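You operate a simulated robot arm through the tools that you are given. There is no shell and no other tool.

You run a simulated robot arm. Do the job below in one go: nothing can be reset, and whatever is moved stays where it is left.

TASK
Swap the lit beacon's dome for the orange one.
Fine: switch the tester off first and leave it off; twist the new dome home; the old dome stands on the bench. Set down upright: clear dome.

Only the result counts: the job must be done as asked and must still hold three seconds after the hand-in. Knocking over, shifting, dropping, spilling or breaking anything else fails it.

THE ROBOT
A 7-joint arm with a two-finger parallel gripper, fixed in place. Base frame: the origin is on the floor under the middle of its stand, x ahead of it, y to its left, z up. Units: m, degrees, N and s.
With the tool pointing down near the work surface it reaches from about 0.42 to 0.9 m from the base axis. Its first joint turns from -143.0 to 143.0 degrees. Payload 3 kg.
The tool frame sits at the grasp point between the pads (the TCP): z along the fingers, y along the line on which they close. The tips reach 0.03 m beyond it. Largest opening 0.094 m; finger width 0.028, thickness 0.01; the body of the gripper, 0.05 by 0.096 m, starts 0.055 m behind the TCP.
Orientation is that of the tool frame in the base frame, as a unit quaternion [x, y, z, w]. With the fingers straight down and closing along the base's y, the tool's x points along the base's -x, its y along +y and its z along -z.

THE INTERFACE
- The arm moves only by the tool nudge_tool. Its arguments are lists of equal length, an entry for each row: "delta_rot": the turn, a rotation vector about the base's x, y, z in units of 45 degrees (1.0 is 45 degrees), a list of three; "offset": the shift along the base's x, y, z in units of 500 mm (1.0 is 500 mm), a list of three; "gripper": the opening in per cent of the stroke, from 0 (shut) to 100 (fully open). In form: {"delta_rot": [[ax, ay, az], ...], "offset": [[dx, dy, dz], ...], "gripper": [gripper, ...]}. A call has 1 to 20 rows; each row is the pose to reach, as a shift and turn from the pose commanded when the call began. A call with a number of a shift or a turn outside -1 to 1 is refused whole. A row lasts 0.2 s, in which the tool goes at most 0.05 m and 8.6 degrees; a call with a longer step from one row to the next is refused whole, and so is a gripper value outside its range. Where a pose cannot be reached the arm comes as near as it can. A force on the tool above 40 N (or 10 N above the force at the start of the call, whichever is more), or a blocked arm, ends the call early, and 0.2 s more pass. Each finger travels about 0.072 m/s and halts on what it meets, pressing with about 26 N; the grip force reading is that of the motor and also rises with nothing between the fingers. The clock runs only during rows and for 0.2 s after the last one: add rows that repeat a pose to give the fingers time. The reply holds the time, the measured pose of the TCP, the force on the tool along the base axes, the opening and the grip force, in the units named above and with some noise, with the torque about the TCP (base axes, N m) and any sound that the robot's microphone picked up.
- Cameras (640 x 400 px; columns grow to the right, rows downward): "scene" is fixed at [0.4007, -0.4993, 1.6143]; the picture's right is [0.95, -0.30, 0.00], its down [-0.20, -0.65, -0.73] and it looks along [0.22, 0.70, -0.68] (base axes); focal length 316 px, centre (320, 200). "wrist" rides on the gripper at [0.076, 0.014, -0.103] in the tool frame; the picture's right is [-0.18, 0.98, 0.00], its down [-0.75, -0.14, -0.64] and it looks along [-0.63, -0.12, 0.77] (tool axes); focal length 243 px, centre (320, 200). There is no depth. A picture from a camera that has moved, and an enlarged one, comes with that camera's place and axes in the base frame and with its lens.
- get_image(camera): a new picture of that camera. The clock stands still meanwhile.
- close_up(camera, box): a new picture of the part [left, top, right, bottom] of that camera's present view, enlarged. The clock stands still meanwhile.
- finish_job(): hands the job in; it is judged then, once.

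Places have to be worked out from the pictures, the camera data and where the tool is seen. Open the gripper and draw the arm clear of the work before you hand the job in, unless the task says otherwise.

The tools are called as name(argument=value, ...) on one line, values as JSON. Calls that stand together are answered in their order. nudge_tool: Moves the arm, as the interface text tells. Its arguments: {"type":"object","properties":{"delta_rot":{"type":"array","items":{"type":"array","items":{"type":"number"}}},"offset":{"type":"array","items":{"type":"array","items":{"type":"number"}}},"gripper":{"type":"array","items":{"type":"number"}}},"required":["delta_rot","offset","gripper"]} The other tools are called the same way: get_image (camera) takes a picture; close_up (camera, box) takes an enlarged picture of a part of a camera's view; finish_job () hands the job in.

At the start:

```text
clock: 0.0
position: [0.3701, 0.3414, 1.2086]
orientation: [0.0, 1.0, 0.0, 0.0]
wrist_force: [0.5, -0.3, -0.7]
wrist_torque: [0.0, -0.01, -0.01]
gripper_width: 0.0938
gripper_force: 0.0
```

scene: 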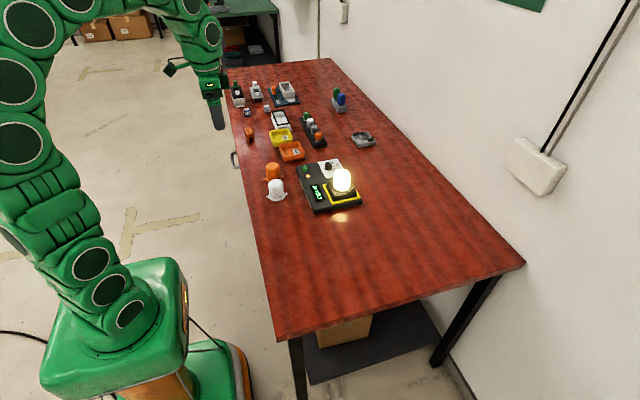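
wrist: 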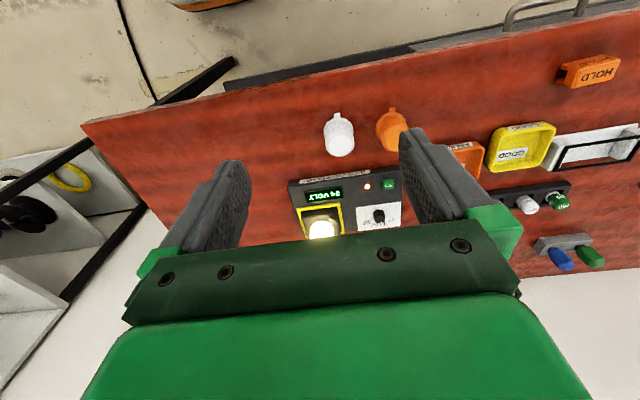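

I'll start by looking closer at the tester, the domes and the surrounding objects before moving anything.

close_up(camera="scene", box=[250, 140, 380, 221])

close_up(camera="wrist", box=[270, 90, 430, 250])

close_up(camera="scene", box=[220, 70, 380, 170])

```text
4.92 times, centred on (315, 180) of scene
camera zoom: at [0.4007, -0.4993, 1.6143], right [0.95, -0.3, 0.0], down [-0.2, -0.65, -0.73], along [0.22, 0.7, -0.68], focal length 1557 px, centre (345, 296)
```

zoom: 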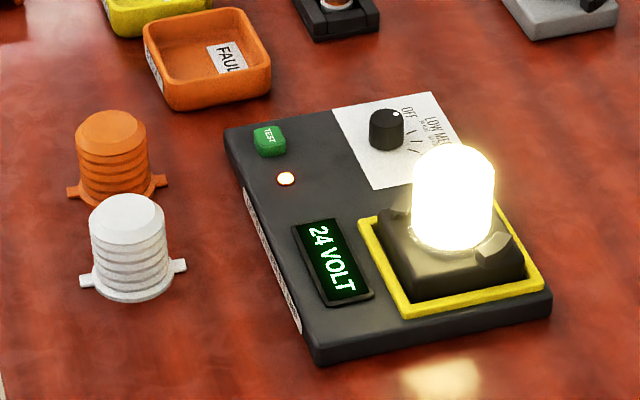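

```text
2.50 times, centred on (350, 170) of wrist
camera zoom: at [0.2948, 0.3564, 1.3128], right [0.18, 0.98, 0.0], down [0.75, -0.14, 0.64], along [0.63, -0.12, -0.77], focal length 606 px, centre (245, 275)
```

zoom: 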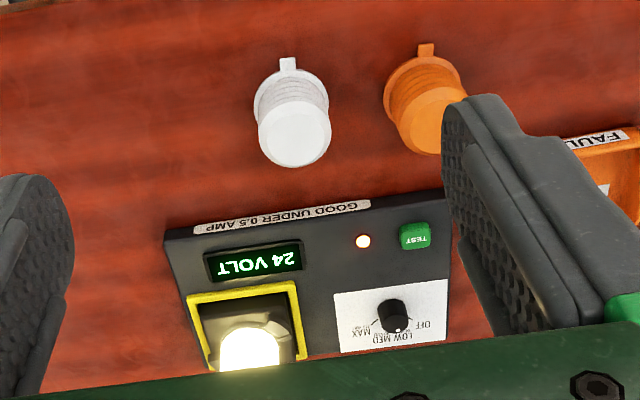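

```text
4.00 times, centred on (300, 120) of scene
camera zoom: at [0.4007, -0.4993, 1.6143], right [0.95, -0.3, 0.0], down [-0.2, -0.65, -0.73], along [0.22, 0.7, -0.68], focal length 1265 px, centre (400, 520)
```

zoom: 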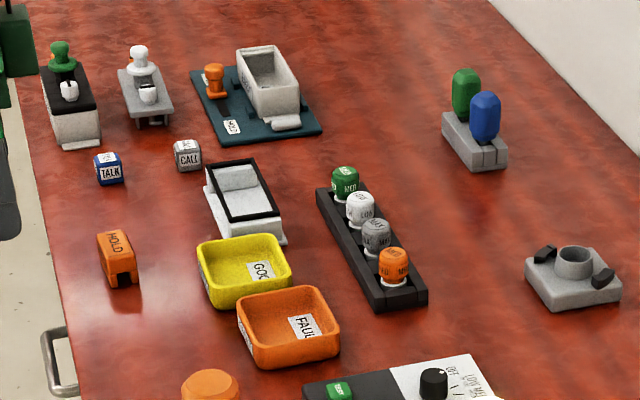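

The bench top looks to be at z≈0.84, with the white spare dome near (0.507, 0.352), the knob near (0.72, 0.42, 0.89) and the lit dome near (0.715, 0.275). I'll move the tool above the tester, still well clear, so the wrist camera can read the knob's scale.

nudge_tool(delta_rot=[[0, 0, 0], [0, 0, 0], [0, 0, 0], [0, 0, 0], [0, 0, 0], [0, 0, 0], [0, 0, 0], [0, 0, 0]], offset=[[0.0825, 0.015, -0.03], [0.165, 0.03, -0.06], [0.2475, 0.045, -0.09], [0.33, 0.06, -0.12], [0.4125, 0.075, -0.15], [0.495, 0.09, -0.18], [0.5775, 0.105, -0.21], [0.66, 0.12, -0.24]], gripper=[100, 100, 100, 100, 100, 100, 100, 100])

get_image(camera="wrist")

get_image(camera="scene")

```text
clock: 1.8
position: [0.7005, 0.4018, 1.0882]
orientation: [-0.001, 1.0, -0.001, -0.001]
wrist_force: [0.5, 0.6, 0.3]
wrist_torque: [0.01, -0.01, -0.01]
gripper_width: 0.094
gripper_force: 0.0
```

```text
taken
camera wrist: at [0.6253, 0.4171, 1.1925], right [0.18, 0.98, 0.0], down [0.75, -0.14, 0.64], along [0.63, -0.12, -0.77], focal length 243 px, centre (320, 200)
```

wrist: 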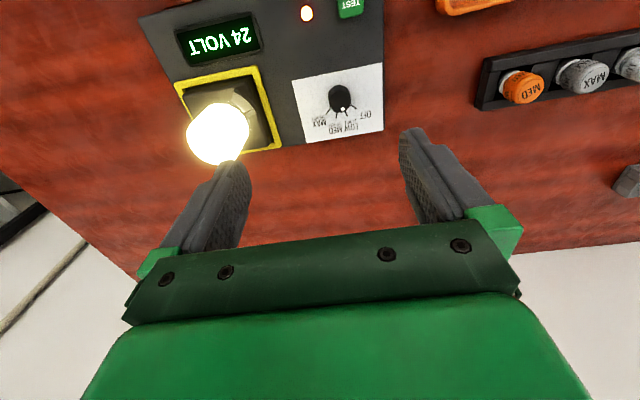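

```text
taken
```

scene: 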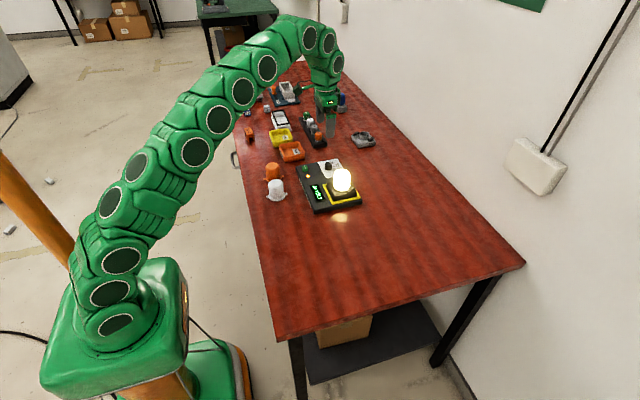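

The scale is visible between the fingers; I'll enlarge the knob and the lit beacon's seat.

close_up(camera="wrist", box=[280, 60, 400, 150])

close_up(camera="wrist", box=[140, 0, 300, 180])

close_up(camera="scene", box=[295, 150, 365, 194])

close_up(camera="scene", box=[255, 155, 300, 205])

```text
4.44 times, centred on (340, 105) of wrist
camera zoom: at [0.6253, 0.4171, 1.1925], right [0.18, 0.98, 0.0], down [0.75, -0.14, 0.64], along [0.63, -0.12, -0.77], focal length 1078 px, centre (231, 622)
```

zoom: 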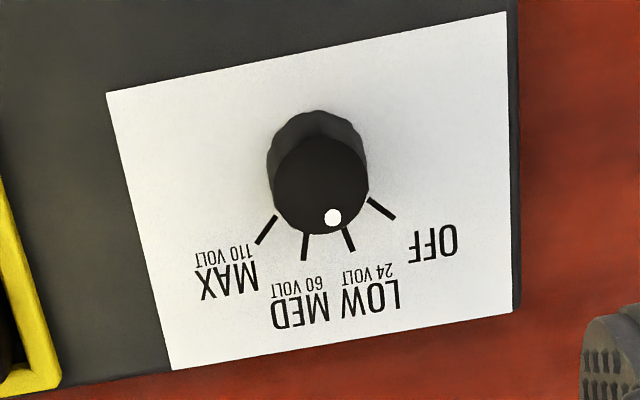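

```text
2.22 times, centred on (220, 90) of wrist
camera zoom: at [0.6253, 0.4171, 1.1925], right [0.18, 0.98, 0.0], down [0.75, -0.14, 0.64], along [0.63, -0.12, -0.77], focal length 539 px, centre (542, 444)
```

zoom: 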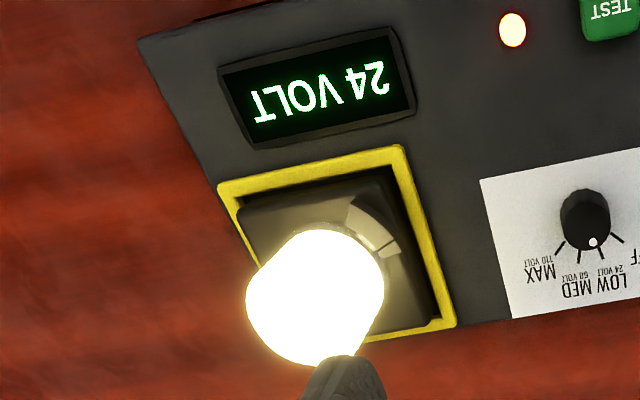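

```text
9.09 times, centred on (330, 172) of scene
camera zoom: at [0.4007, -0.4993, 1.6143], right [0.95, -0.3, 0.0], down [-0.2, -0.65, -0.73], along [0.22, 0.7, -0.68], focal length 2875 px, centre (229, 454)
```

zoom: 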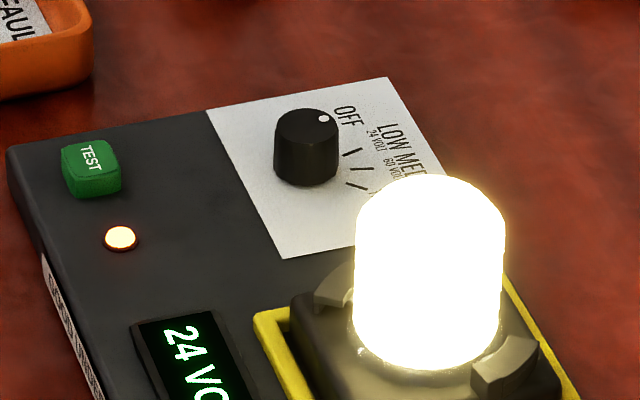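

```text
8.00 times, centred on (278, 180) of scene
camera zoom: at [0.4007, -0.4993, 1.6143], right [0.95, -0.3, 0.0], down [-0.2, -0.65, -0.73], along [0.22, 0.7, -0.68], focal length 2530 px, centre (660, 360)
```

zoom: 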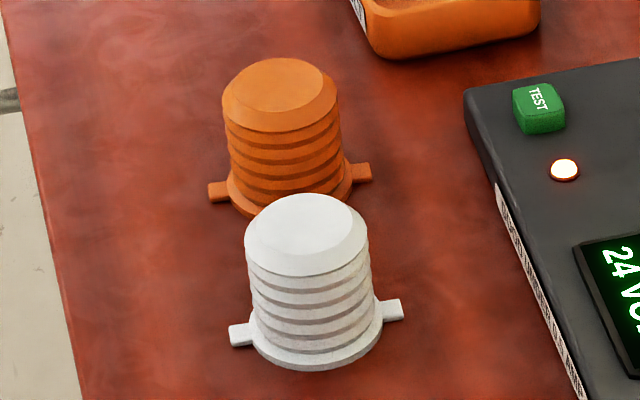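

The pointer stands at LOW (24 VOLT); OFF is one tick further toward +y, about +35° (counter-clockwise from above). I judge the knob centre at (0.724, 0.422), its top at z≈0.898 and the panel at z≈0.876, so I go above it with the fingers half closed and look again.

nudge_tool(delta_rot=[[0, 0, 0], [0, 0, 0], [0, 0, 0], [0, 0, 0], [0, 0, 0]], offset=[[0.0119, 0.0104, -0.05], [0.0238, 0.0208, -0.1], [0.0357, 0.0312, -0.16], [0.0476, 0.0416, -0.22], [0.0476, 0.0416, -0.22]], gripper=[60, 60, 60, 60, 60])

get_image(camera="wrist")

close_up(camera="scene", box=[295, 140, 365, 184])

```text
clock: 3.0
position: [0.7236, 0.422, 0.9775]
orientation: [-0.001, 1.0, 0.0, 0.0]
wrist_force: [0.0, -0.3, -0.7]
wrist_torque: [0.04, 0.0, -0.01]
gripper_width: 0.0563
gripper_force: 0.1
```

```text
taken
camera wrist: at [0.6485, 0.4366, 1.0816], right [0.18, 0.98, 0.0], down [0.75, -0.14, 0.64], along [0.63, -0.12, -0.77], focal length 243 px, centre (320, 200)
```

wrist: 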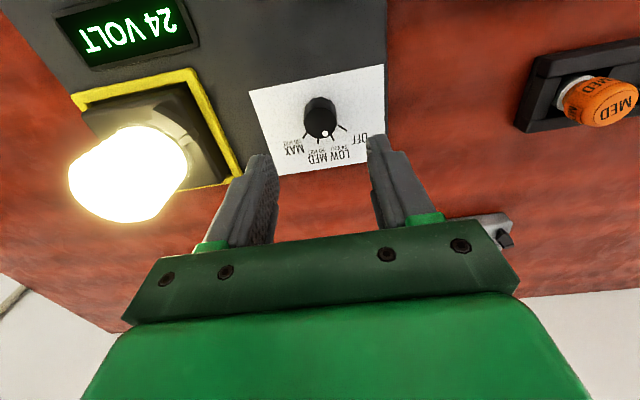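

```text
9.09 times, centred on (330, 162) of scene
camera zoom: at [0.4007, -0.4993, 1.6143], right [0.95, -0.3, 0.0], down [-0.2, -0.65, -0.73], along [0.22, 0.7, -0.68], focal length 2875 px, centre (229, 546)
```

zoom: 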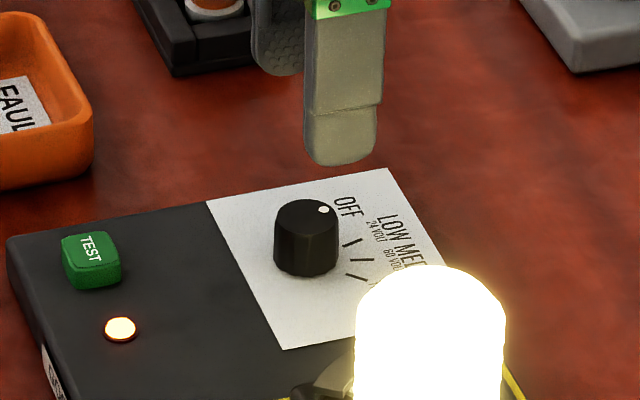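

The knob sits between the fingers; I enlarge it to check centring before going down.

close_up(camera="wrist", box=[260, 80, 380, 170])

```text
4.44 times, centred on (320, 125) of wrist
camera zoom: at [0.6485, 0.4366, 1.0816], right [0.18, 0.98, 0.0], down [0.75, -0.14, 0.64], along [0.63, -0.12, -0.77], focal length 1078 px, centre (320, 533)
```

zoom: 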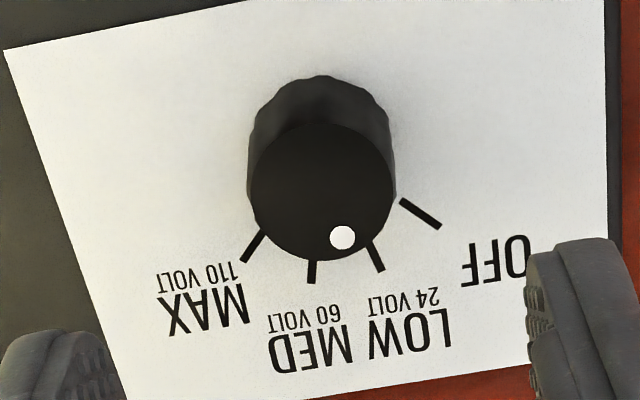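

The knob centre checks out at (0.723, 0.422), and the ticks lie about 30° apart (LOW ≈ 15°, OFF ≈ 45°). I go down to TCP z≈0.912 and close on the knob.

nudge_tool(delta_rot=[[0, 0, 0], [0, 0, 0], [0, 0, 0], [0, 0, 0], [0, 0, 0], [0, 0, 0], [0, 0, 0], [0, 0, 0]], offset=[[0, 0, -0.04], [0, 0, -0.08], [0, 0, -0.11], [0, 0, -0.1332], [0, 0, -0.1332], [0, 0, -0.1332], [0, 0, -0.1332], [0, 0, -0.1332]], gripper=[60, 60, 60, 60, 0, 0, 0, 0])

close_up(camera="wrist", box=[240, 100, 400, 220])

close_up(camera="scene", box=[295, 140, 365, 184])

```text
clock: 4.8
position: [0.7238, 0.423, 0.9128]
orientation: [-0.001, 1.0, 0.0, 0.0]
wrist_force: [-3.0, 1.2, -8.1]
wrist_torque: [0.0, -0.17, -0.01]
gripper_width: 0.0259
gripper_force: 44.9
```

```text
3.33 times, centred on (320, 160) of wrist
camera zoom: at [0.6487, 0.4372, 1.0171], right [0.18, 0.98, 0.0], down [0.75, -0.14, 0.64], along [0.63, -0.12, -0.77], focal length 809 px, centre (320, 333)
```

zoom: 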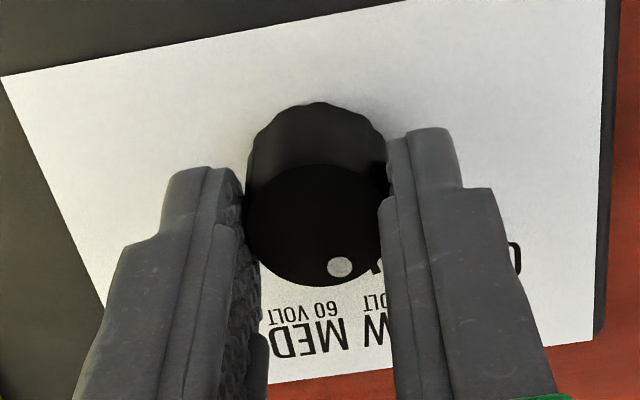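

```text
9.09 times, centred on (330, 162) of scene
camera zoom: at [0.4007, -0.4993, 1.6143], right [0.95, -0.3, 0.0], down [-0.2, -0.65, -0.73], along [0.22, 0.7, -0.68], focal length 2875 px, centre (229, 546)
```

zoom: 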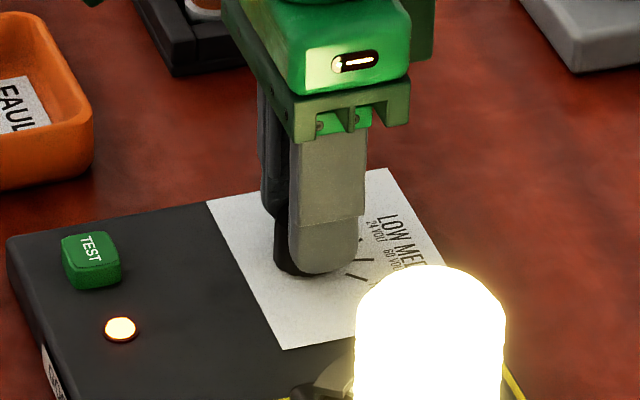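

The knob is held at 26 mm. I turn it +30° about z toward OFF, keeping the grip.

nudge_tool(delta_rot=[[0, 0, 0.14], [0, 0, 0.28], [0, 0, 0.42], [0, 0, 0.56], [0, 0, 0.667], [0, 0, 0.667]], offset=[[0, 0, 0], [0, 0, 0], [0, 0, 0], [0, 0, 0], [0, 0, 0], [0, 0, 0]], gripper=[0, 0, 0, 0, 0, 0])

get_image(camera="wrist")

close_up(camera="scene", box=[285, 145, 375, 215])

```text
clock: 6.2
position: [0.7239, 0.4218, 0.9131]
orientation: [-0.261, 0.965, 0.0, 0.0]
wrist_force: [-0.7, 11.7, -2.9]
wrist_torque: [0.46, -0.31, -0.12]
gripper_width: 0.0263
gripper_force: 45.1
```

```text
taken
camera wrist: at [0.6515, 0.3974, 1.017], right [-0.33, 0.94, 0.0], down [0.72, 0.26, 0.64], along [0.61, 0.22, -0.77], focal length 243 px, centre (320, 200)
```

wrist: 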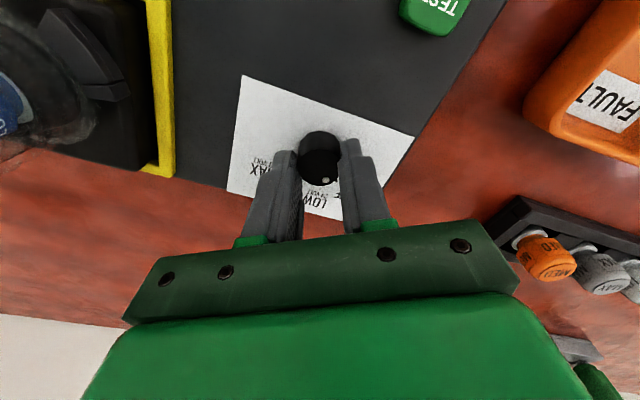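

```text
5.71 times, centred on (330, 180) of scene
camera zoom: at [0.4007, -0.4993, 1.6143], right [0.95, -0.3, 0.0], down [-0.2, -0.65, -0.73], along [0.22, 0.7, -0.68], focal length 1807 px, centre (263, 314)
```

zoom: 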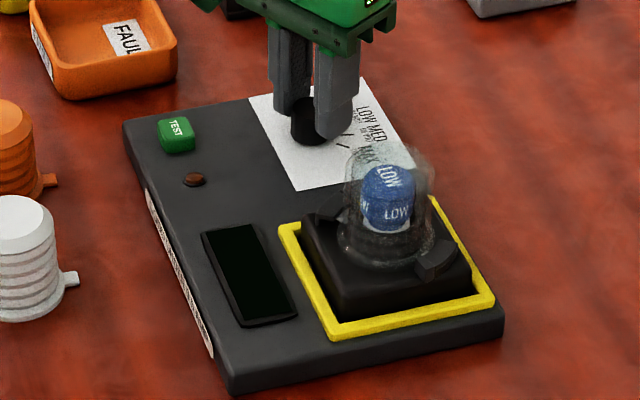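

The display, LED and beacon all went dark, so the tester is off, and the old dome is clear with a blue bulb inside. I release the knob, lift straight up and check that the pointer stays on OFF.

nudge_tool(delta_rot=[[0, 0, 0], [0, 0, 0], [0, 0, 0], [0, 0, 0], [0, 0, 0], [0, 0, 0], [0, 0, 0]], offset=[[0, 0, 0], [0, 0, 0], [0, 0, 0.05], [0, 0, 0.13], [0, 0, 0.21], [0, 0, 0.29], [0, 0, 0.35]], gripper=[60, 60, 60, 60, 80, 100, 100])

get_image(camera="wrist")

close_up(camera="scene", box=[285, 145, 375, 215])

```text
clock: 7.8
position: [0.7249, 0.4209, 1.0859]
orientation: [-0.26, 0.966, 0.0, 0.0]
wrist_force: [0.5, -0.4, -0.3]
wrist_torque: [0.03, 0.02, 0.01]
gripper_width: 0.0942
gripper_force: 0.1
```

```text
taken
camera wrist: at [0.6519, 0.3959, 1.1904], right [-0.33, 0.94, 0.0], down [0.72, 0.26, 0.64], along [0.6, 0.21, -0.77], focal length 243 px, centre (320, 200)
```

wrist: 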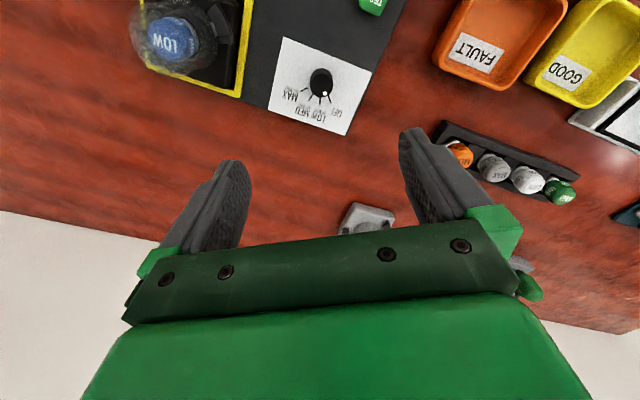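

```text
5.71 times, centred on (330, 180) of scene
camera zoom: at [0.4007, -0.4993, 1.6143], right [0.95, -0.3, 0.0], down [-0.2, -0.65, -0.73], along [0.22, 0.7, -0.68], focal length 1807 px, centre (263, 314)
```

zoom: 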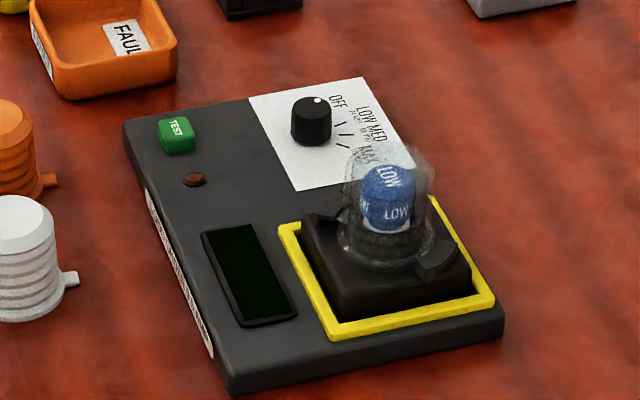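

close_up(camera="wrist", box=[265, 40, 385, 130])

close_up(camera="wrist", box=[120, 0, 270, 110])

close_up(camera="scene", box=[322, 160, 368, 202])

close_up(camera="scene", box=[340, 120, 385, 155])

```text
4.44 times, centred on (325, 85) of wrist
camera zoom: at [0.6519, 0.3959, 1.1904], right [-0.33, 0.94, 0.0], down [0.72, 0.26, 0.64], along [0.6, 0.21, -0.77], focal length 1078 px, centre (298, 711)
```

zoom: 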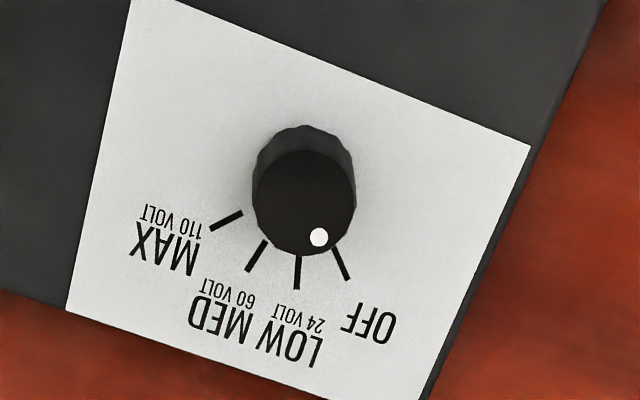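

```text
3.64 times, centred on (195, 55) of wrist
camera zoom: at [0.6519, 0.3959, 1.1904], right [-0.33, 0.94, 0.0], down [0.72, 0.26, 0.64], along [0.6, 0.21, -0.77], focal length 882 px, centre (774, 727)
```

zoom: 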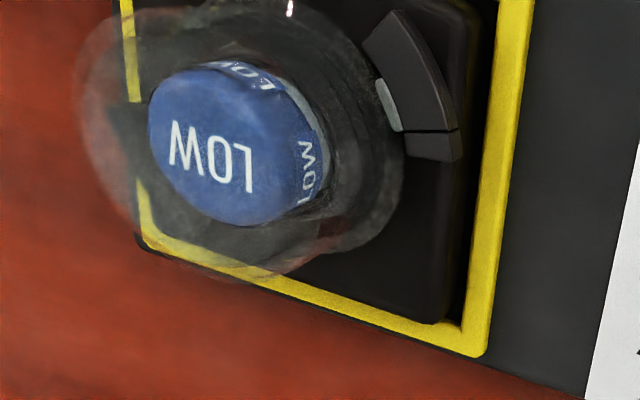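

```text
9.52 times, centred on (345, 181) of scene
camera zoom: at [0.4007, -0.4993, 1.6143], right [0.95, -0.3, 0.0], down [-0.2, -0.65, -0.73], along [0.22, 0.7, -0.68], focal length 3012 px, centre (82, 381)
```

zoom: 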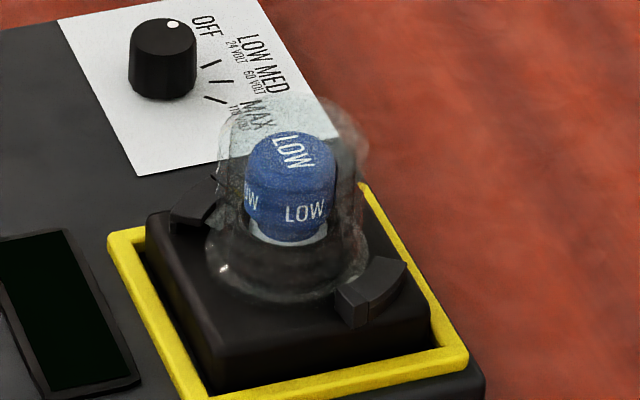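

```text
11.43 times, centred on (362, 138) of scene
camera zoom: at [0.4007, -0.4993, 1.6143], right [0.95, -0.3, 0.0], down [-0.2, -0.65, -0.73], along [0.22, 0.7, -0.68], focal length 3614 px, centre (-166, 914)
```

zoom: 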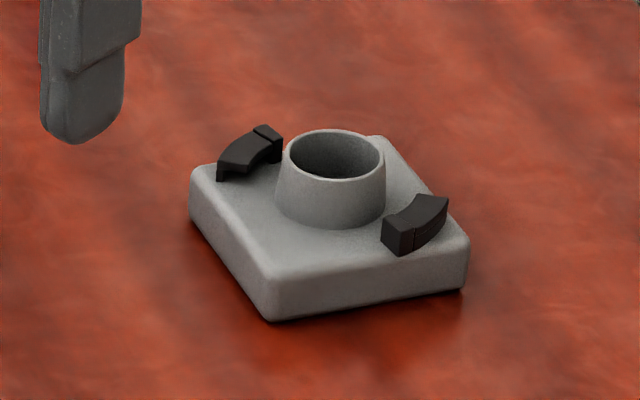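

The pointer rests on OFF. The hooks (stop block at the clockwise end, opening at the other) suggest that domes unlock counter-clockwise and lock clockwise seen from above; I'll move over the beacon with the tool square to check this from closer.

nudge_tool(delta_rot=[[0, 0, -0.1334], [0, 0, -0.2668], [0, 0, -0.4], [0, 0, -0.5336], [0, 0, -0.667]], offset=[[-0.004, -0.06, 0.016], [-0.008, -0.12, 0.032], [-0.012, -0.18, 0.048], [-0.016, -0.24, 0.06], [-0.018, -0.294, 0.066]], gripper=[100, 100, 100, 100, 100])

get_image(camera="wrist")

close_up(camera="wrist", box=[250, 20, 400, 140])

```text
clock: 9.0
position: [0.715, 0.2774, 1.1211]
orientation: [0.0, 1.0, 0.0, 0.001]
wrist_force: [0.2, 0.2, -0.5]
wrist_torque: [0.0, -0.02, -0.01]
gripper_width: 0.0941
gripper_force: 0.1
```

```text
taken
camera wrist: at [0.6399, 0.2919, 1.2241], right [0.18, 0.98, 0.0], down [0.75, -0.14, 0.64], along [0.63, -0.12, -0.77], focal length 243 px, centre (320, 200)
```

wrist: 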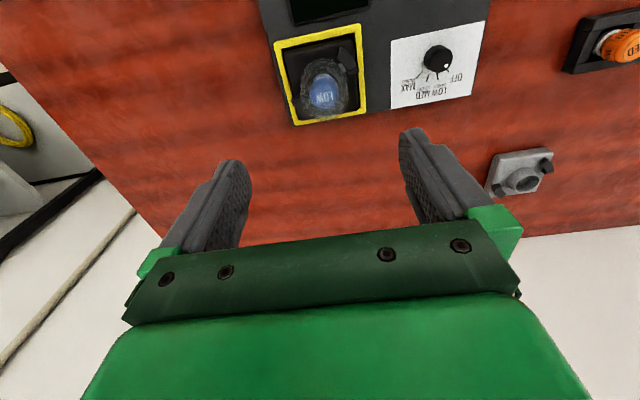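

```text
3.33 times, centred on (325, 80) of wrist
camera zoom: at [0.6399, 0.2919, 1.2241], right [0.18, 0.98, 0.0], down [0.75, -0.14, 0.64], along [0.63, -0.12, -0.77], focal length 809 px, centre (303, 600)
```

zoom: 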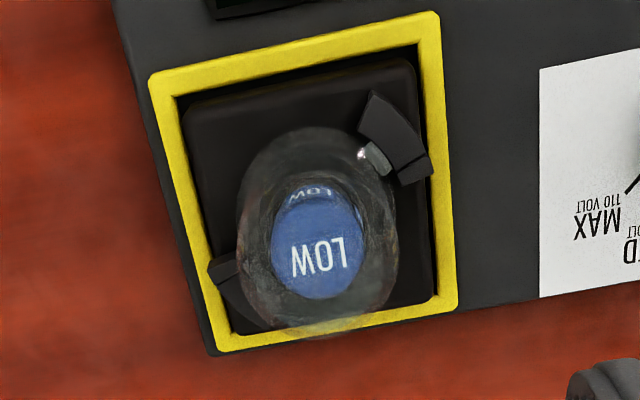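

From above, the stop blocks sit at the +x end of the +y hook and the −x end of the −y hook, so unlocking is indeed counter-clockwise (+z). I judge the dome axis at about (0.721, 0.280) and move to a lower, slightly set-back view to measure dome and hook heights.

nudge_tool(delta_rot=[[0, 0, 0], [0, 0, 0], [0, 0, 0], [0, 0, 0]], offset=[[-0.04, 0.003, -0.05], [-0.08, 0.006, -0.1], [-0.11, 0.0096, -0.14], [-0.11, 0.0096, -0.14]], gripper=[100, 100, 100, 100])

close_up(camera="wrist", box=[240, 80, 416, 190])

get_image(camera="wrist")

```text
clock: 10.0
position: [0.6589, 0.2808, 1.0522]
orientation: [-0.001, 1.0, 0.0, 0.0]
wrist_force: [0.6, 0.8, 0.0]
wrist_torque: [0.0, 0.01, 0.0]
gripper_width: 0.0944
gripper_force: 0.0
```

```text
3.64 times, centred on (328, 135) of wrist
camera zoom: at [0.5845, 0.2958, 1.1552], right [0.18, 0.98, 0.0], down [0.75, -0.14, 0.64], along [0.63, -0.12, -0.77], focal length 882 px, centre (291, 436)
```

zoom: 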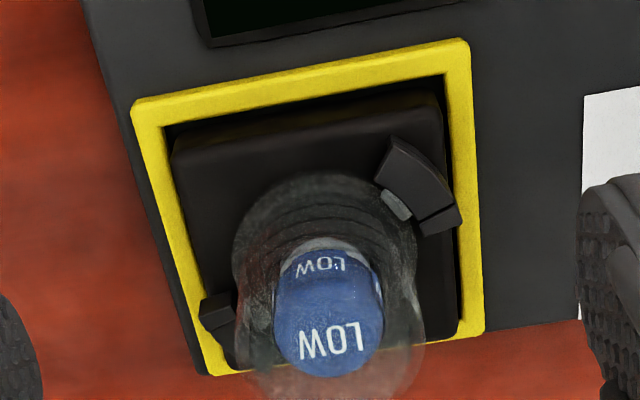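

```text
taken
camera wrist: at [0.5845, 0.2958, 1.1552], right [0.18, 0.98, 0.0], down [0.75, -0.14, 0.64], along [0.63, -0.12, -0.77], focal length 243 px, centre (320, 200)
```

wrist: 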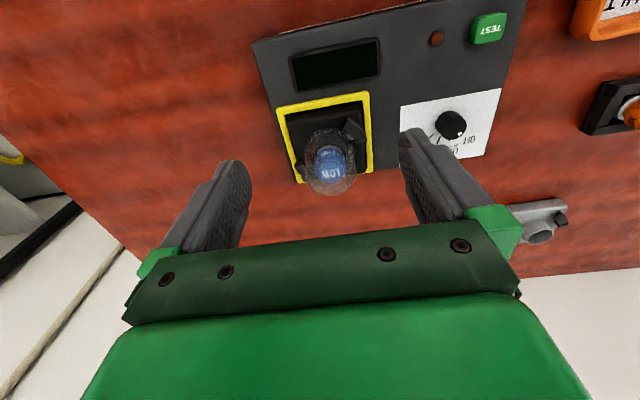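

The dome's lug sits at about 116° around the axis against its stop, and the hooks' open end is at about 143°, so roughly 45–50° counter-clockwise frees it. I'll turn the tool to about −70° yaw so the fingers run through the free sectors between the hooks; first −45°, moving above the dome.

nudge_tool(delta_rot=[[0, 0, -0.16], [0, 0, -0.32], [0, 0, -0.48], [0, 0, -0.64], [0, 0, -0.8], [0, 0, -0.96], [0, 0, -1.0]], offset=[[0.02, 0, 0.01], [0.04, 0, 0.03], [0.06, 0, 0.05], [0.08, 0, 0.06], [0.1, 0, 0.06], [0.12, 0, 0.06], [0.1242, 0, 0.06]], gripper=[100, 100, 100, 100, 100, 100, 100])

nudge_tool(delta_rot=[[0, 0, -0.14], [0, 0, -0.28], [0, 0, -0.42], [0, 0, -0.5556], [0, 0, -0.5556]], offset=[[0, 0, 0], [0, 0, 0], [0, 0, 0], [0, 0, 0], [0, 0, 0]], gripper=[100, 100, 100, 100, 100])

get_image(camera="wrist")

close_up(camera="wrist", box=[230, 60, 410, 180])

get_image(camera="scene")

```text
clock: 11.6
position: [0.7221, 0.2796, 1.0806]
orientation: [0.383, 0.924, 0.0, 0.0]
wrist_force: [0.0, 0.9, -0.9]
wrist_torque: [0.0, 0.0, -0.04]
gripper_width: 0.094
gripper_force: 0.1
```

```text
clock: 12.8
position: [0.7223, 0.2795, 1.08]
orientation: [0.574, 0.819, -0.001, 0.0]
wrist_force: [-1.1, 0.0, -1.0]
wrist_torque: [0.0, -0.04, 0.02]
gripper_width: 0.0942
gripper_force: 0.0
```

```text
taken
camera wrist: at [0.7105, 0.3576, 1.1843], right [0.99, 0.16, 0.0], down [0.13, -0.76, 0.64], along [0.1, -0.63, -0.77], focal length 243 px, centre (320, 200)
```

wrist: 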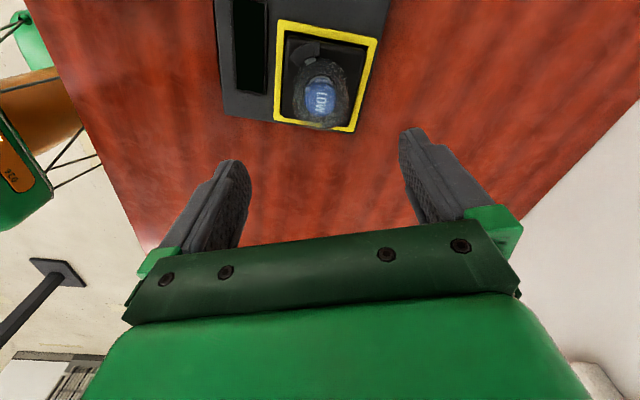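

```text
3.33 times, centred on (320, 120) of wrist
camera zoom: at [0.7105, 0.3576, 1.1843], right [0.99, 0.16, 0.0], down [0.13, -0.76, 0.64], along [0.1, -0.63, -0.77], focal length 809 px, centre (320, 467)
```

zoom: 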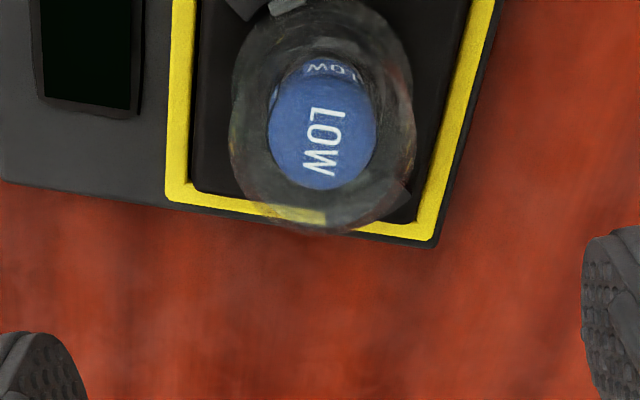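

```text
taken
```

scene: 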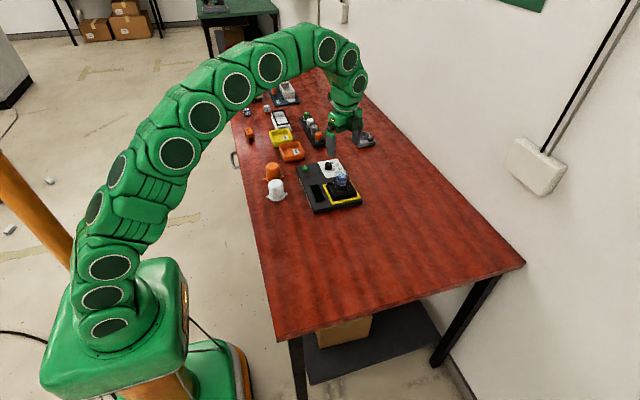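

The dome lies within a millimetre of the tool axis: I judge its axis at (0.7226, 0.2807). I go down to TCP z≈0.945 (tips ≈0.915, above the hooks), then look before closing.

nudge_tool(delta_rot=[[0, 0, 0], [0, 0, 0], [0, 0, 0], [0, 0, 0], [0, 0, 0], [0, 0, 0]], offset=[[0.001, 0.002, -0.06], [0.001, 0.002, -0.12], [0.001, 0.002, -0.18], [0.001, 0.002, -0.23], [0.001, 0.002, -0.27], [0.001, 0.002, -0.27]], gripper=[100, 100, 100, 100, 100, 75])

get_image(camera="wrist")

close_up(camera="scene", box=[310, 145, 380, 209])

```text
clock: 14.2
position: [0.723, 0.2816, 0.9451]
orientation: [0.574, 0.819, 0.0, 0.0]
wrist_force: [-0.4, 0.9, 0.2]
wrist_torque: [-0.01, -0.02, -0.02]
gripper_width: 0.0706
gripper_force: 0.1
```

```text
taken
camera wrist: at [0.7114, 0.3579, 1.0494], right [0.99, 0.16, 0.0], down [0.13, -0.76, 0.64], along [0.11, -0.63, -0.77], focal length 243 px, centre (320, 200)
```

wrist: 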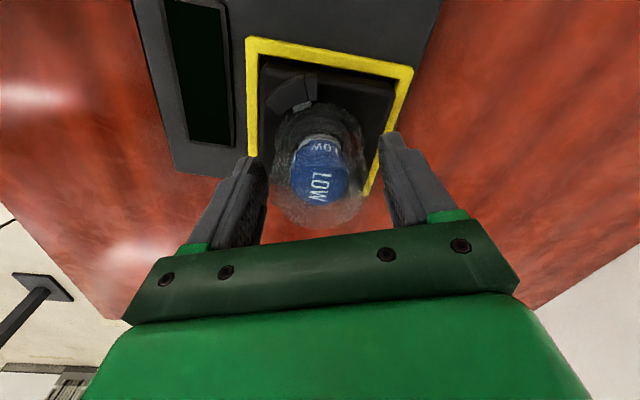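

```text
6.25 times, centred on (345, 177) of scene
camera zoom: at [0.4007, -0.4993, 1.6143], right [0.95, -0.3, 0.0], down [-0.2, -0.65, -0.73], along [0.22, 0.7, -0.68], focal length 1976 px, centre (164, 344)
```

zoom: 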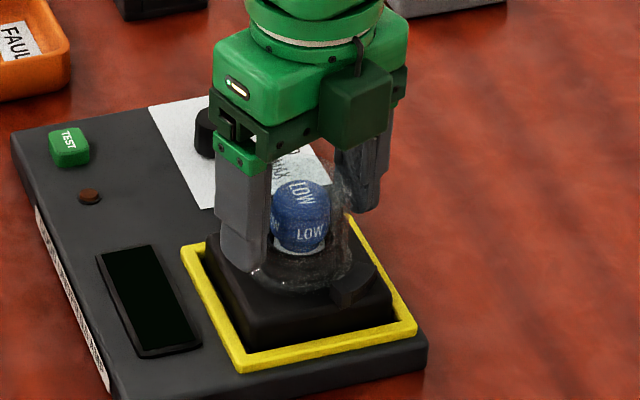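

The fingers straddle the dome at 71 mm; I enlarge the wrist view to compare the gaps on both sides.

close_up(camera="wrist", box=[230, 80, 410, 240])

close_up(camera="scene", box=[327, 160, 363, 196])

```text
2.50 times, centred on (320, 160) of wrist
camera zoom: at [0.7114, 0.3579, 1.0494], right [0.99, 0.16, 0.0], down [0.13, -0.76, 0.64], along [0.11, -0.63, -0.77], focal length 606 px, centre (320, 300)
```

zoom: 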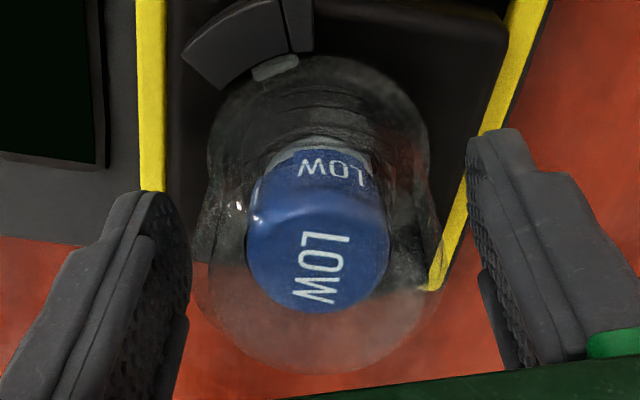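

```text
11.11 times, centred on (345, 178) of scene
camera zoom: at [0.4007, -0.4993, 1.6143], right [0.95, -0.3, 0.0], down [-0.2, -0.65, -0.73], along [0.22, 0.7, -0.68], focal length 3514 px, centre (42, 444)
```

zoom: 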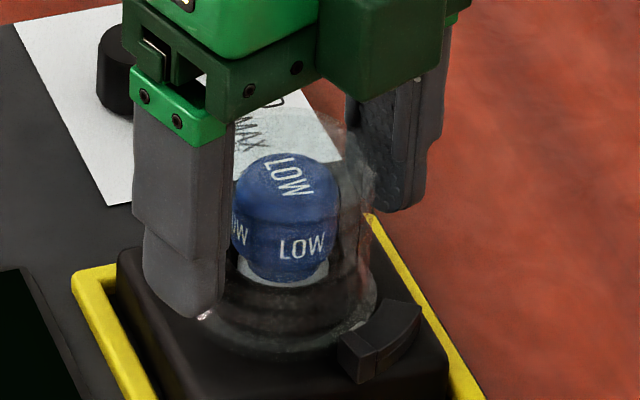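

Gaps on both sides look equal (dome radius ≈27.5 mm). I close on the dome and check the side forces.

nudge_tool(delta_rot=[[0, 0, 0], [0, 0, 0], [0, 0, 0]], offset=[[0, 0, 0], [0, 0, 0], [0, 0, 0]], gripper=[62, 45, 45])

close_up(camera="wrist", box=[230, 80, 410, 240])

```text
clock: 15.0
position: [0.7228, 0.2804, 0.9438]
orientation: [0.573, 0.819, 0.001, 0.0]
wrist_force: [-0.1, -1.0, 1.0]
wrist_torque: [0.04, 0.03, 0.03]
gripper_width: 0.0533
gripper_force: 26.3
```

```text
2.50 times, centred on (320, 160) of wrist
camera zoom: at [0.7114, 0.3579, 1.0495], right [0.99, 0.16, 0.0], down [0.13, -0.76, 0.64], along [0.11, -0.63, -0.77], focal length 606 px, centre (320, 300)
```

zoom: 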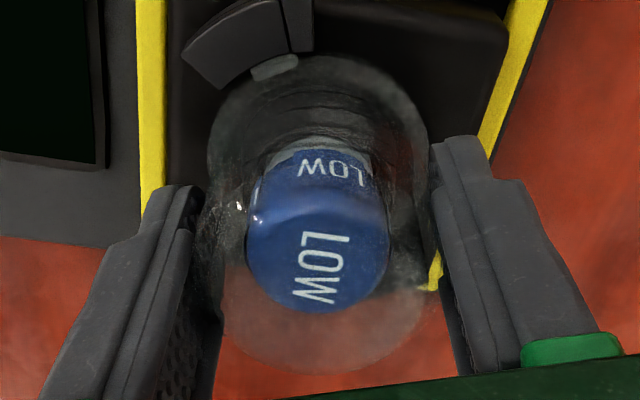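

The dome is held at 53 mm with almost no side force. I now twist it 45° counter-clockwise to bring the lugs out of the hooks.

nudge_tool(delta_rot=[[0, 0, 0.15], [0, 0, 0.3], [0, 0, 0.45], [0, 0, 0.6], [0, 0, 0.75], [0, 0, 0.9], [0, 0, 1.0], [0, 0, 1.0]], offset=[[0, 0, 0], [0, 0, 0], [0, 0, 0], [0, 0, 0], [0, 0, 0], [0, 0, 0], [0, 0, 0], [0, 0, 0]], gripper=[40, 40, 40, 40, 40, 40, 40, 40])

close_up(camera="wrist", box=[210, 40, 430, 240])

close_up(camera="scene", box=[320, 160, 370, 200])

```text
clock: 16.8
position: [0.723, 0.2822, 0.945]
orientation: [0.216, 0.976, 0.0, 0.0]
wrist_force: [0.2, -0.7, 3.2]
wrist_torque: [0.08, 0.04, -0.01]
gripper_width: 0.0527
gripper_force: 26.0
```

```text
2.00 times, centred on (320, 140) of wrist
camera zoom: at [0.6605, 0.3268, 1.0494], right [0.58, 0.81, 0.0], down [0.62, -0.45, 0.64], along [0.52, -0.37, -0.77], focal length 485 px, centre (320, 320)
```

zoom: 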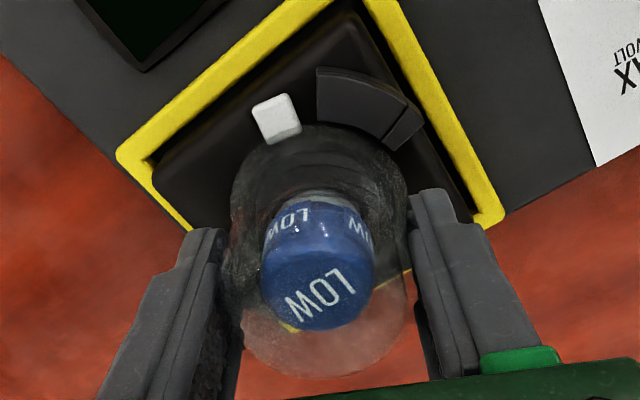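

```text
10.00 times, centred on (345, 180) of scene
camera zoom: at [0.4007, -0.4993, 1.6143], right [0.95, -0.3, 0.0], down [-0.2, -0.65, -0.73], along [0.22, 0.7, -0.68], focal length 3162 px, centre (70, 400)
```

zoom: 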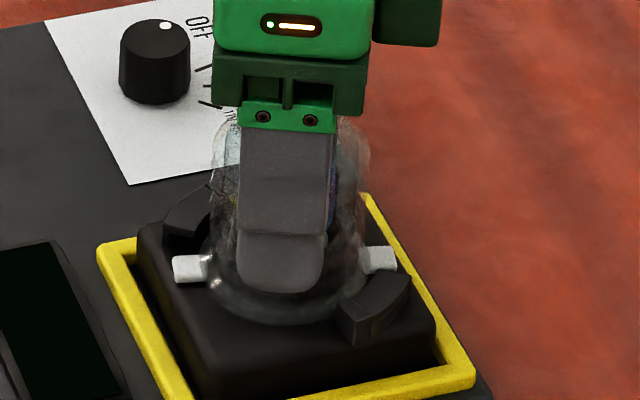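

Both lugs (white ears) now stand clear of the hooks. I lift the dome straight up, slowly at first.

nudge_tool(delta_rot=[[0, 0, 0], [0, 0, 0], [0, 0, 0], [0, 0, 0], [0, 0, 0], [0, 0, 0], [0, 0, 0], [0, 0, 0]], offset=[[0, 0, 0.02], [0, 0, 0.04], [0, 0, 0.08], [0, 0, 0.13], [0, 0, 0.18], [0, 0, 0.24], [0, 0, 0.3], [0, 0, 0.3]], gripper=[40, 40, 40, 40, 40, 40, 40, 40])

get_image(camera="wrist")

close_up(camera="scene", box=[260, 110, 390, 220])

```text
clock: 18.6
position: [0.7236, 0.2804, 1.0945]
orientation: [0.216, 0.976, 0.0, 0.001]
wrist_force: [-0.3, -0.6, 0.1]
wrist_torque: [0.0, 0.0, 0.04]
gripper_width: 0.0522
gripper_force: 25.9
```

```text
taken
camera wrist: at [0.6612, 0.3264, 1.1985], right [0.58, 0.81, 0.0], down [0.62, -0.45, 0.64], along [0.52, -0.37, -0.77], focal length 243 px, centre (320, 200)
```

wrist: 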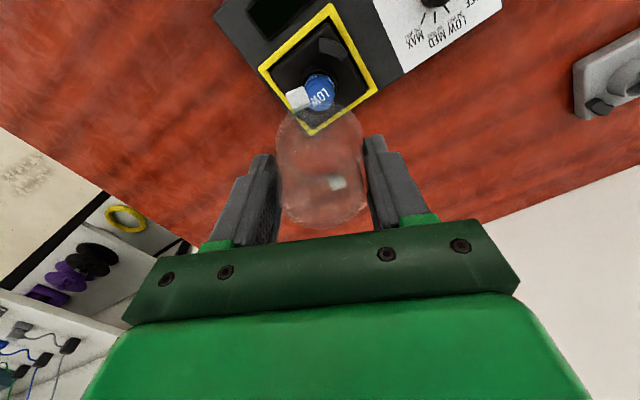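

```text
3.64 times, centred on (325, 165) of scene
camera zoom: at [0.4007, -0.4993, 1.6143], right [0.95, -0.3, 0.0], down [-0.2, -0.65, -0.73], along [0.22, 0.7, -0.68], focal length 1150 px, centre (302, 327)
```

zoom: 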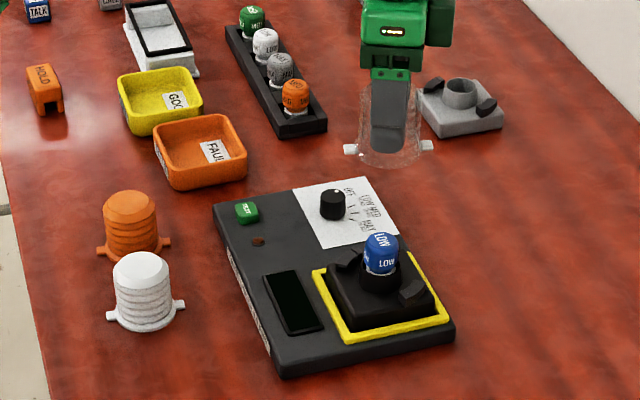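

The clear dome is free and the bulb stayed in its socket. I carry the dome to the empty bench area around (0.62, 0.08) and lower it to a few centimetres above the bench.

nudge_tool(delta_rot=[[0, 0, 0], [0, 0, 0], [0, 0, 0], [0, 0, 0], [0, 0, 0], [0, 0, 0], [0, 0, 0], [0, 0, 0], [0, 0, 0], [0, 0, 0], [0, 0, 0], [0, 0, 0]], offset=[[-0.03, -0.06, 0], [-0.065, -0.13, 0], [-0.1, -0.2, 0], [-0.14, -0.27, 0], [-0.18, -0.345, 0], [-0.205, -0.402, 0], [-0.205, -0.402, -0.06], [-0.205, -0.402, -0.13], [-0.205, -0.402, -0.2], [-0.205, -0.402, -0.27], [-0.205, -0.402, -0.32], [-0.205, -0.402, -0.32]], gripper=[40, 40, 40, 40, 40, 40, 40, 40, 40, 40, 40, 40])

get_image(camera="scene")

get_image(camera="wrist")

```text
clock: 21.2
position: [0.6183, 0.0805, 0.9355]
orientation: [0.216, 0.976, 0.0, -0.001]
wrist_force: [-1.0, 0.1, -0.5]
wrist_torque: [-0.02, 0.0, 0.03]
gripper_width: 0.0522
gripper_force: 26.1
```

```text
taken
```

scene: 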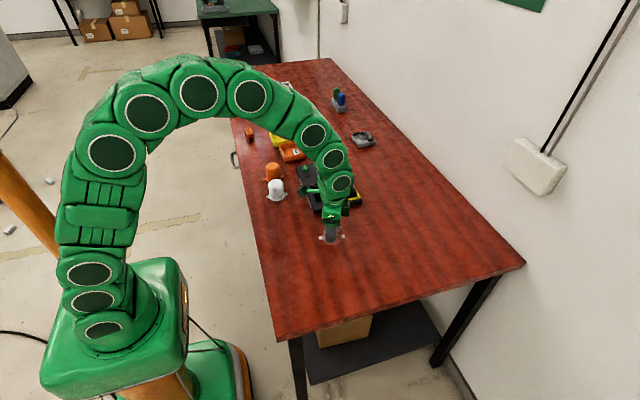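

```text
taken
camera wrist: at [0.5569, 0.1261, 1.0395], right [0.58, 0.81, 0.0], down [0.62, -0.45, 0.64], along [0.52, -0.37, -0.77], focal length 243 px, centre (320, 200)
```

wrist: 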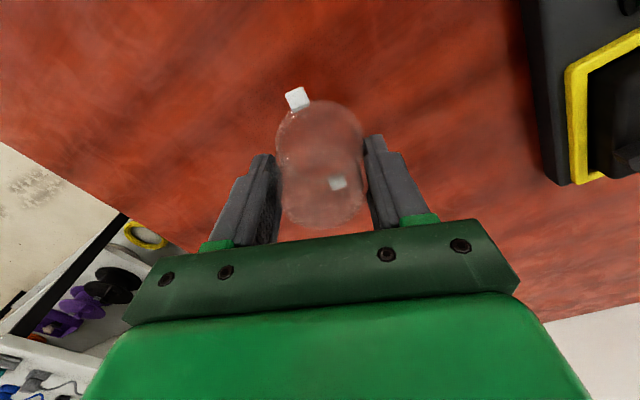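

The dome hangs upright about 4 cm above the bench. I lower it in stages, watching the vertical force for touchdown.

nudge_tool(delta_rot=[[0, 0, 0], [0, 0, 0], [0, 0, 0], [0, 0, 0]], offset=[[0, 0, -0.02], [0, 0, -0.04], [0, 0, -0.055], [0, 0, -0.06]], gripper=[40, 40, 40, 40])

close_up(camera="scene", box=[295, 205, 365, 260])

```text
clock: 22.2
position: [0.6207, 0.0798, 0.906]
orientation: [0.216, 0.976, 0.0, -0.001]
wrist_force: [-0.2, -0.5, -1.0]
wrist_torque: [0.02, 0.02, 0.0]
gripper_width: 0.0524
gripper_force: 26.3
```

```text
7.27 times, centred on (330, 232) of scene
camera zoom: at [0.4007, -0.4993, 1.6143], right [0.95, -0.3, 0.0], down [-0.2, -0.65, -0.73], along [0.22, 0.7, -0.68], focal length 2300 px, centre (247, -36)
```

zoom: 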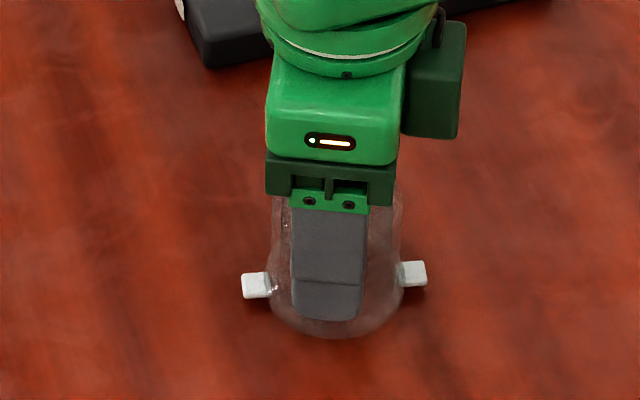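

No contact yet, about a centimetre left. I continue in 2 mm steps.

nudge_tool(delta_rot=[[0, 0, 0], [0, 0, 0], [0, 0, 0], [0, 0, 0]], offset=[[0, 0, -0.004], [0, 0, -0.008], [0, 0, -0.012], [0, 0, -0.014]], gripper=[40, 40, 40, 40])

close_up(camera="scene", box=[310, 225, 350, 255])

```text
clock: 23.2
position: [0.6208, 0.0805, 0.8991]
orientation: [0.216, 0.976, 0.0, 0.0]
wrist_force: [-5.9, -0.9, 22.3]
wrist_torque: [-0.19, 0.05, -0.08]
gripper_width: 0.052
gripper_force: 26.4
```

```text
13.33 times, centred on (330, 240) of scene
camera zoom: at [0.4007, -0.4993, 1.6143], right [0.95, -0.3, 0.0], down [-0.2, -0.65, -0.73], along [0.22, 0.7, -0.68], focal length 4216 px, centre (187, -333)
```

zoom: 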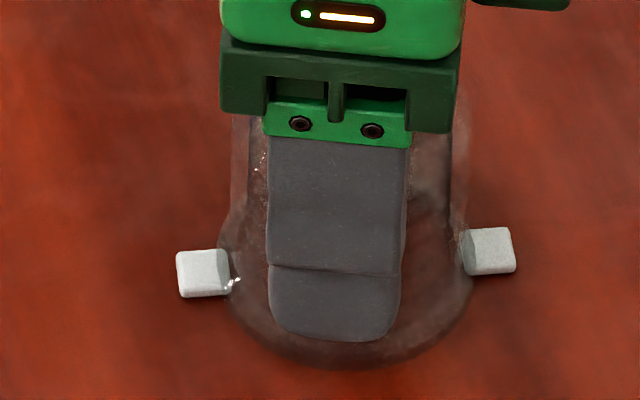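

Touchdown: 22 N upward on the tool. I ease up 1.5 mm to relieve the press, then check the force before opening.

nudge_tool(delta_rot=[[0, 0, 0], [0, 0, 0]], offset=[[0, 0, 0.002], [0, 0, 0.002]], gripper=[40, 40])

```text
clock: 23.8
position: [0.6192, 0.0812, 0.8981]
orientation: [0.216, 0.976, 0.001, -0.001]
wrist_force: [-0.2, 0.9, -0.9]
wrist_torque: [0.03, -0.04, 0.0]
gripper_width: 0.0522
gripper_force: 25.8
```

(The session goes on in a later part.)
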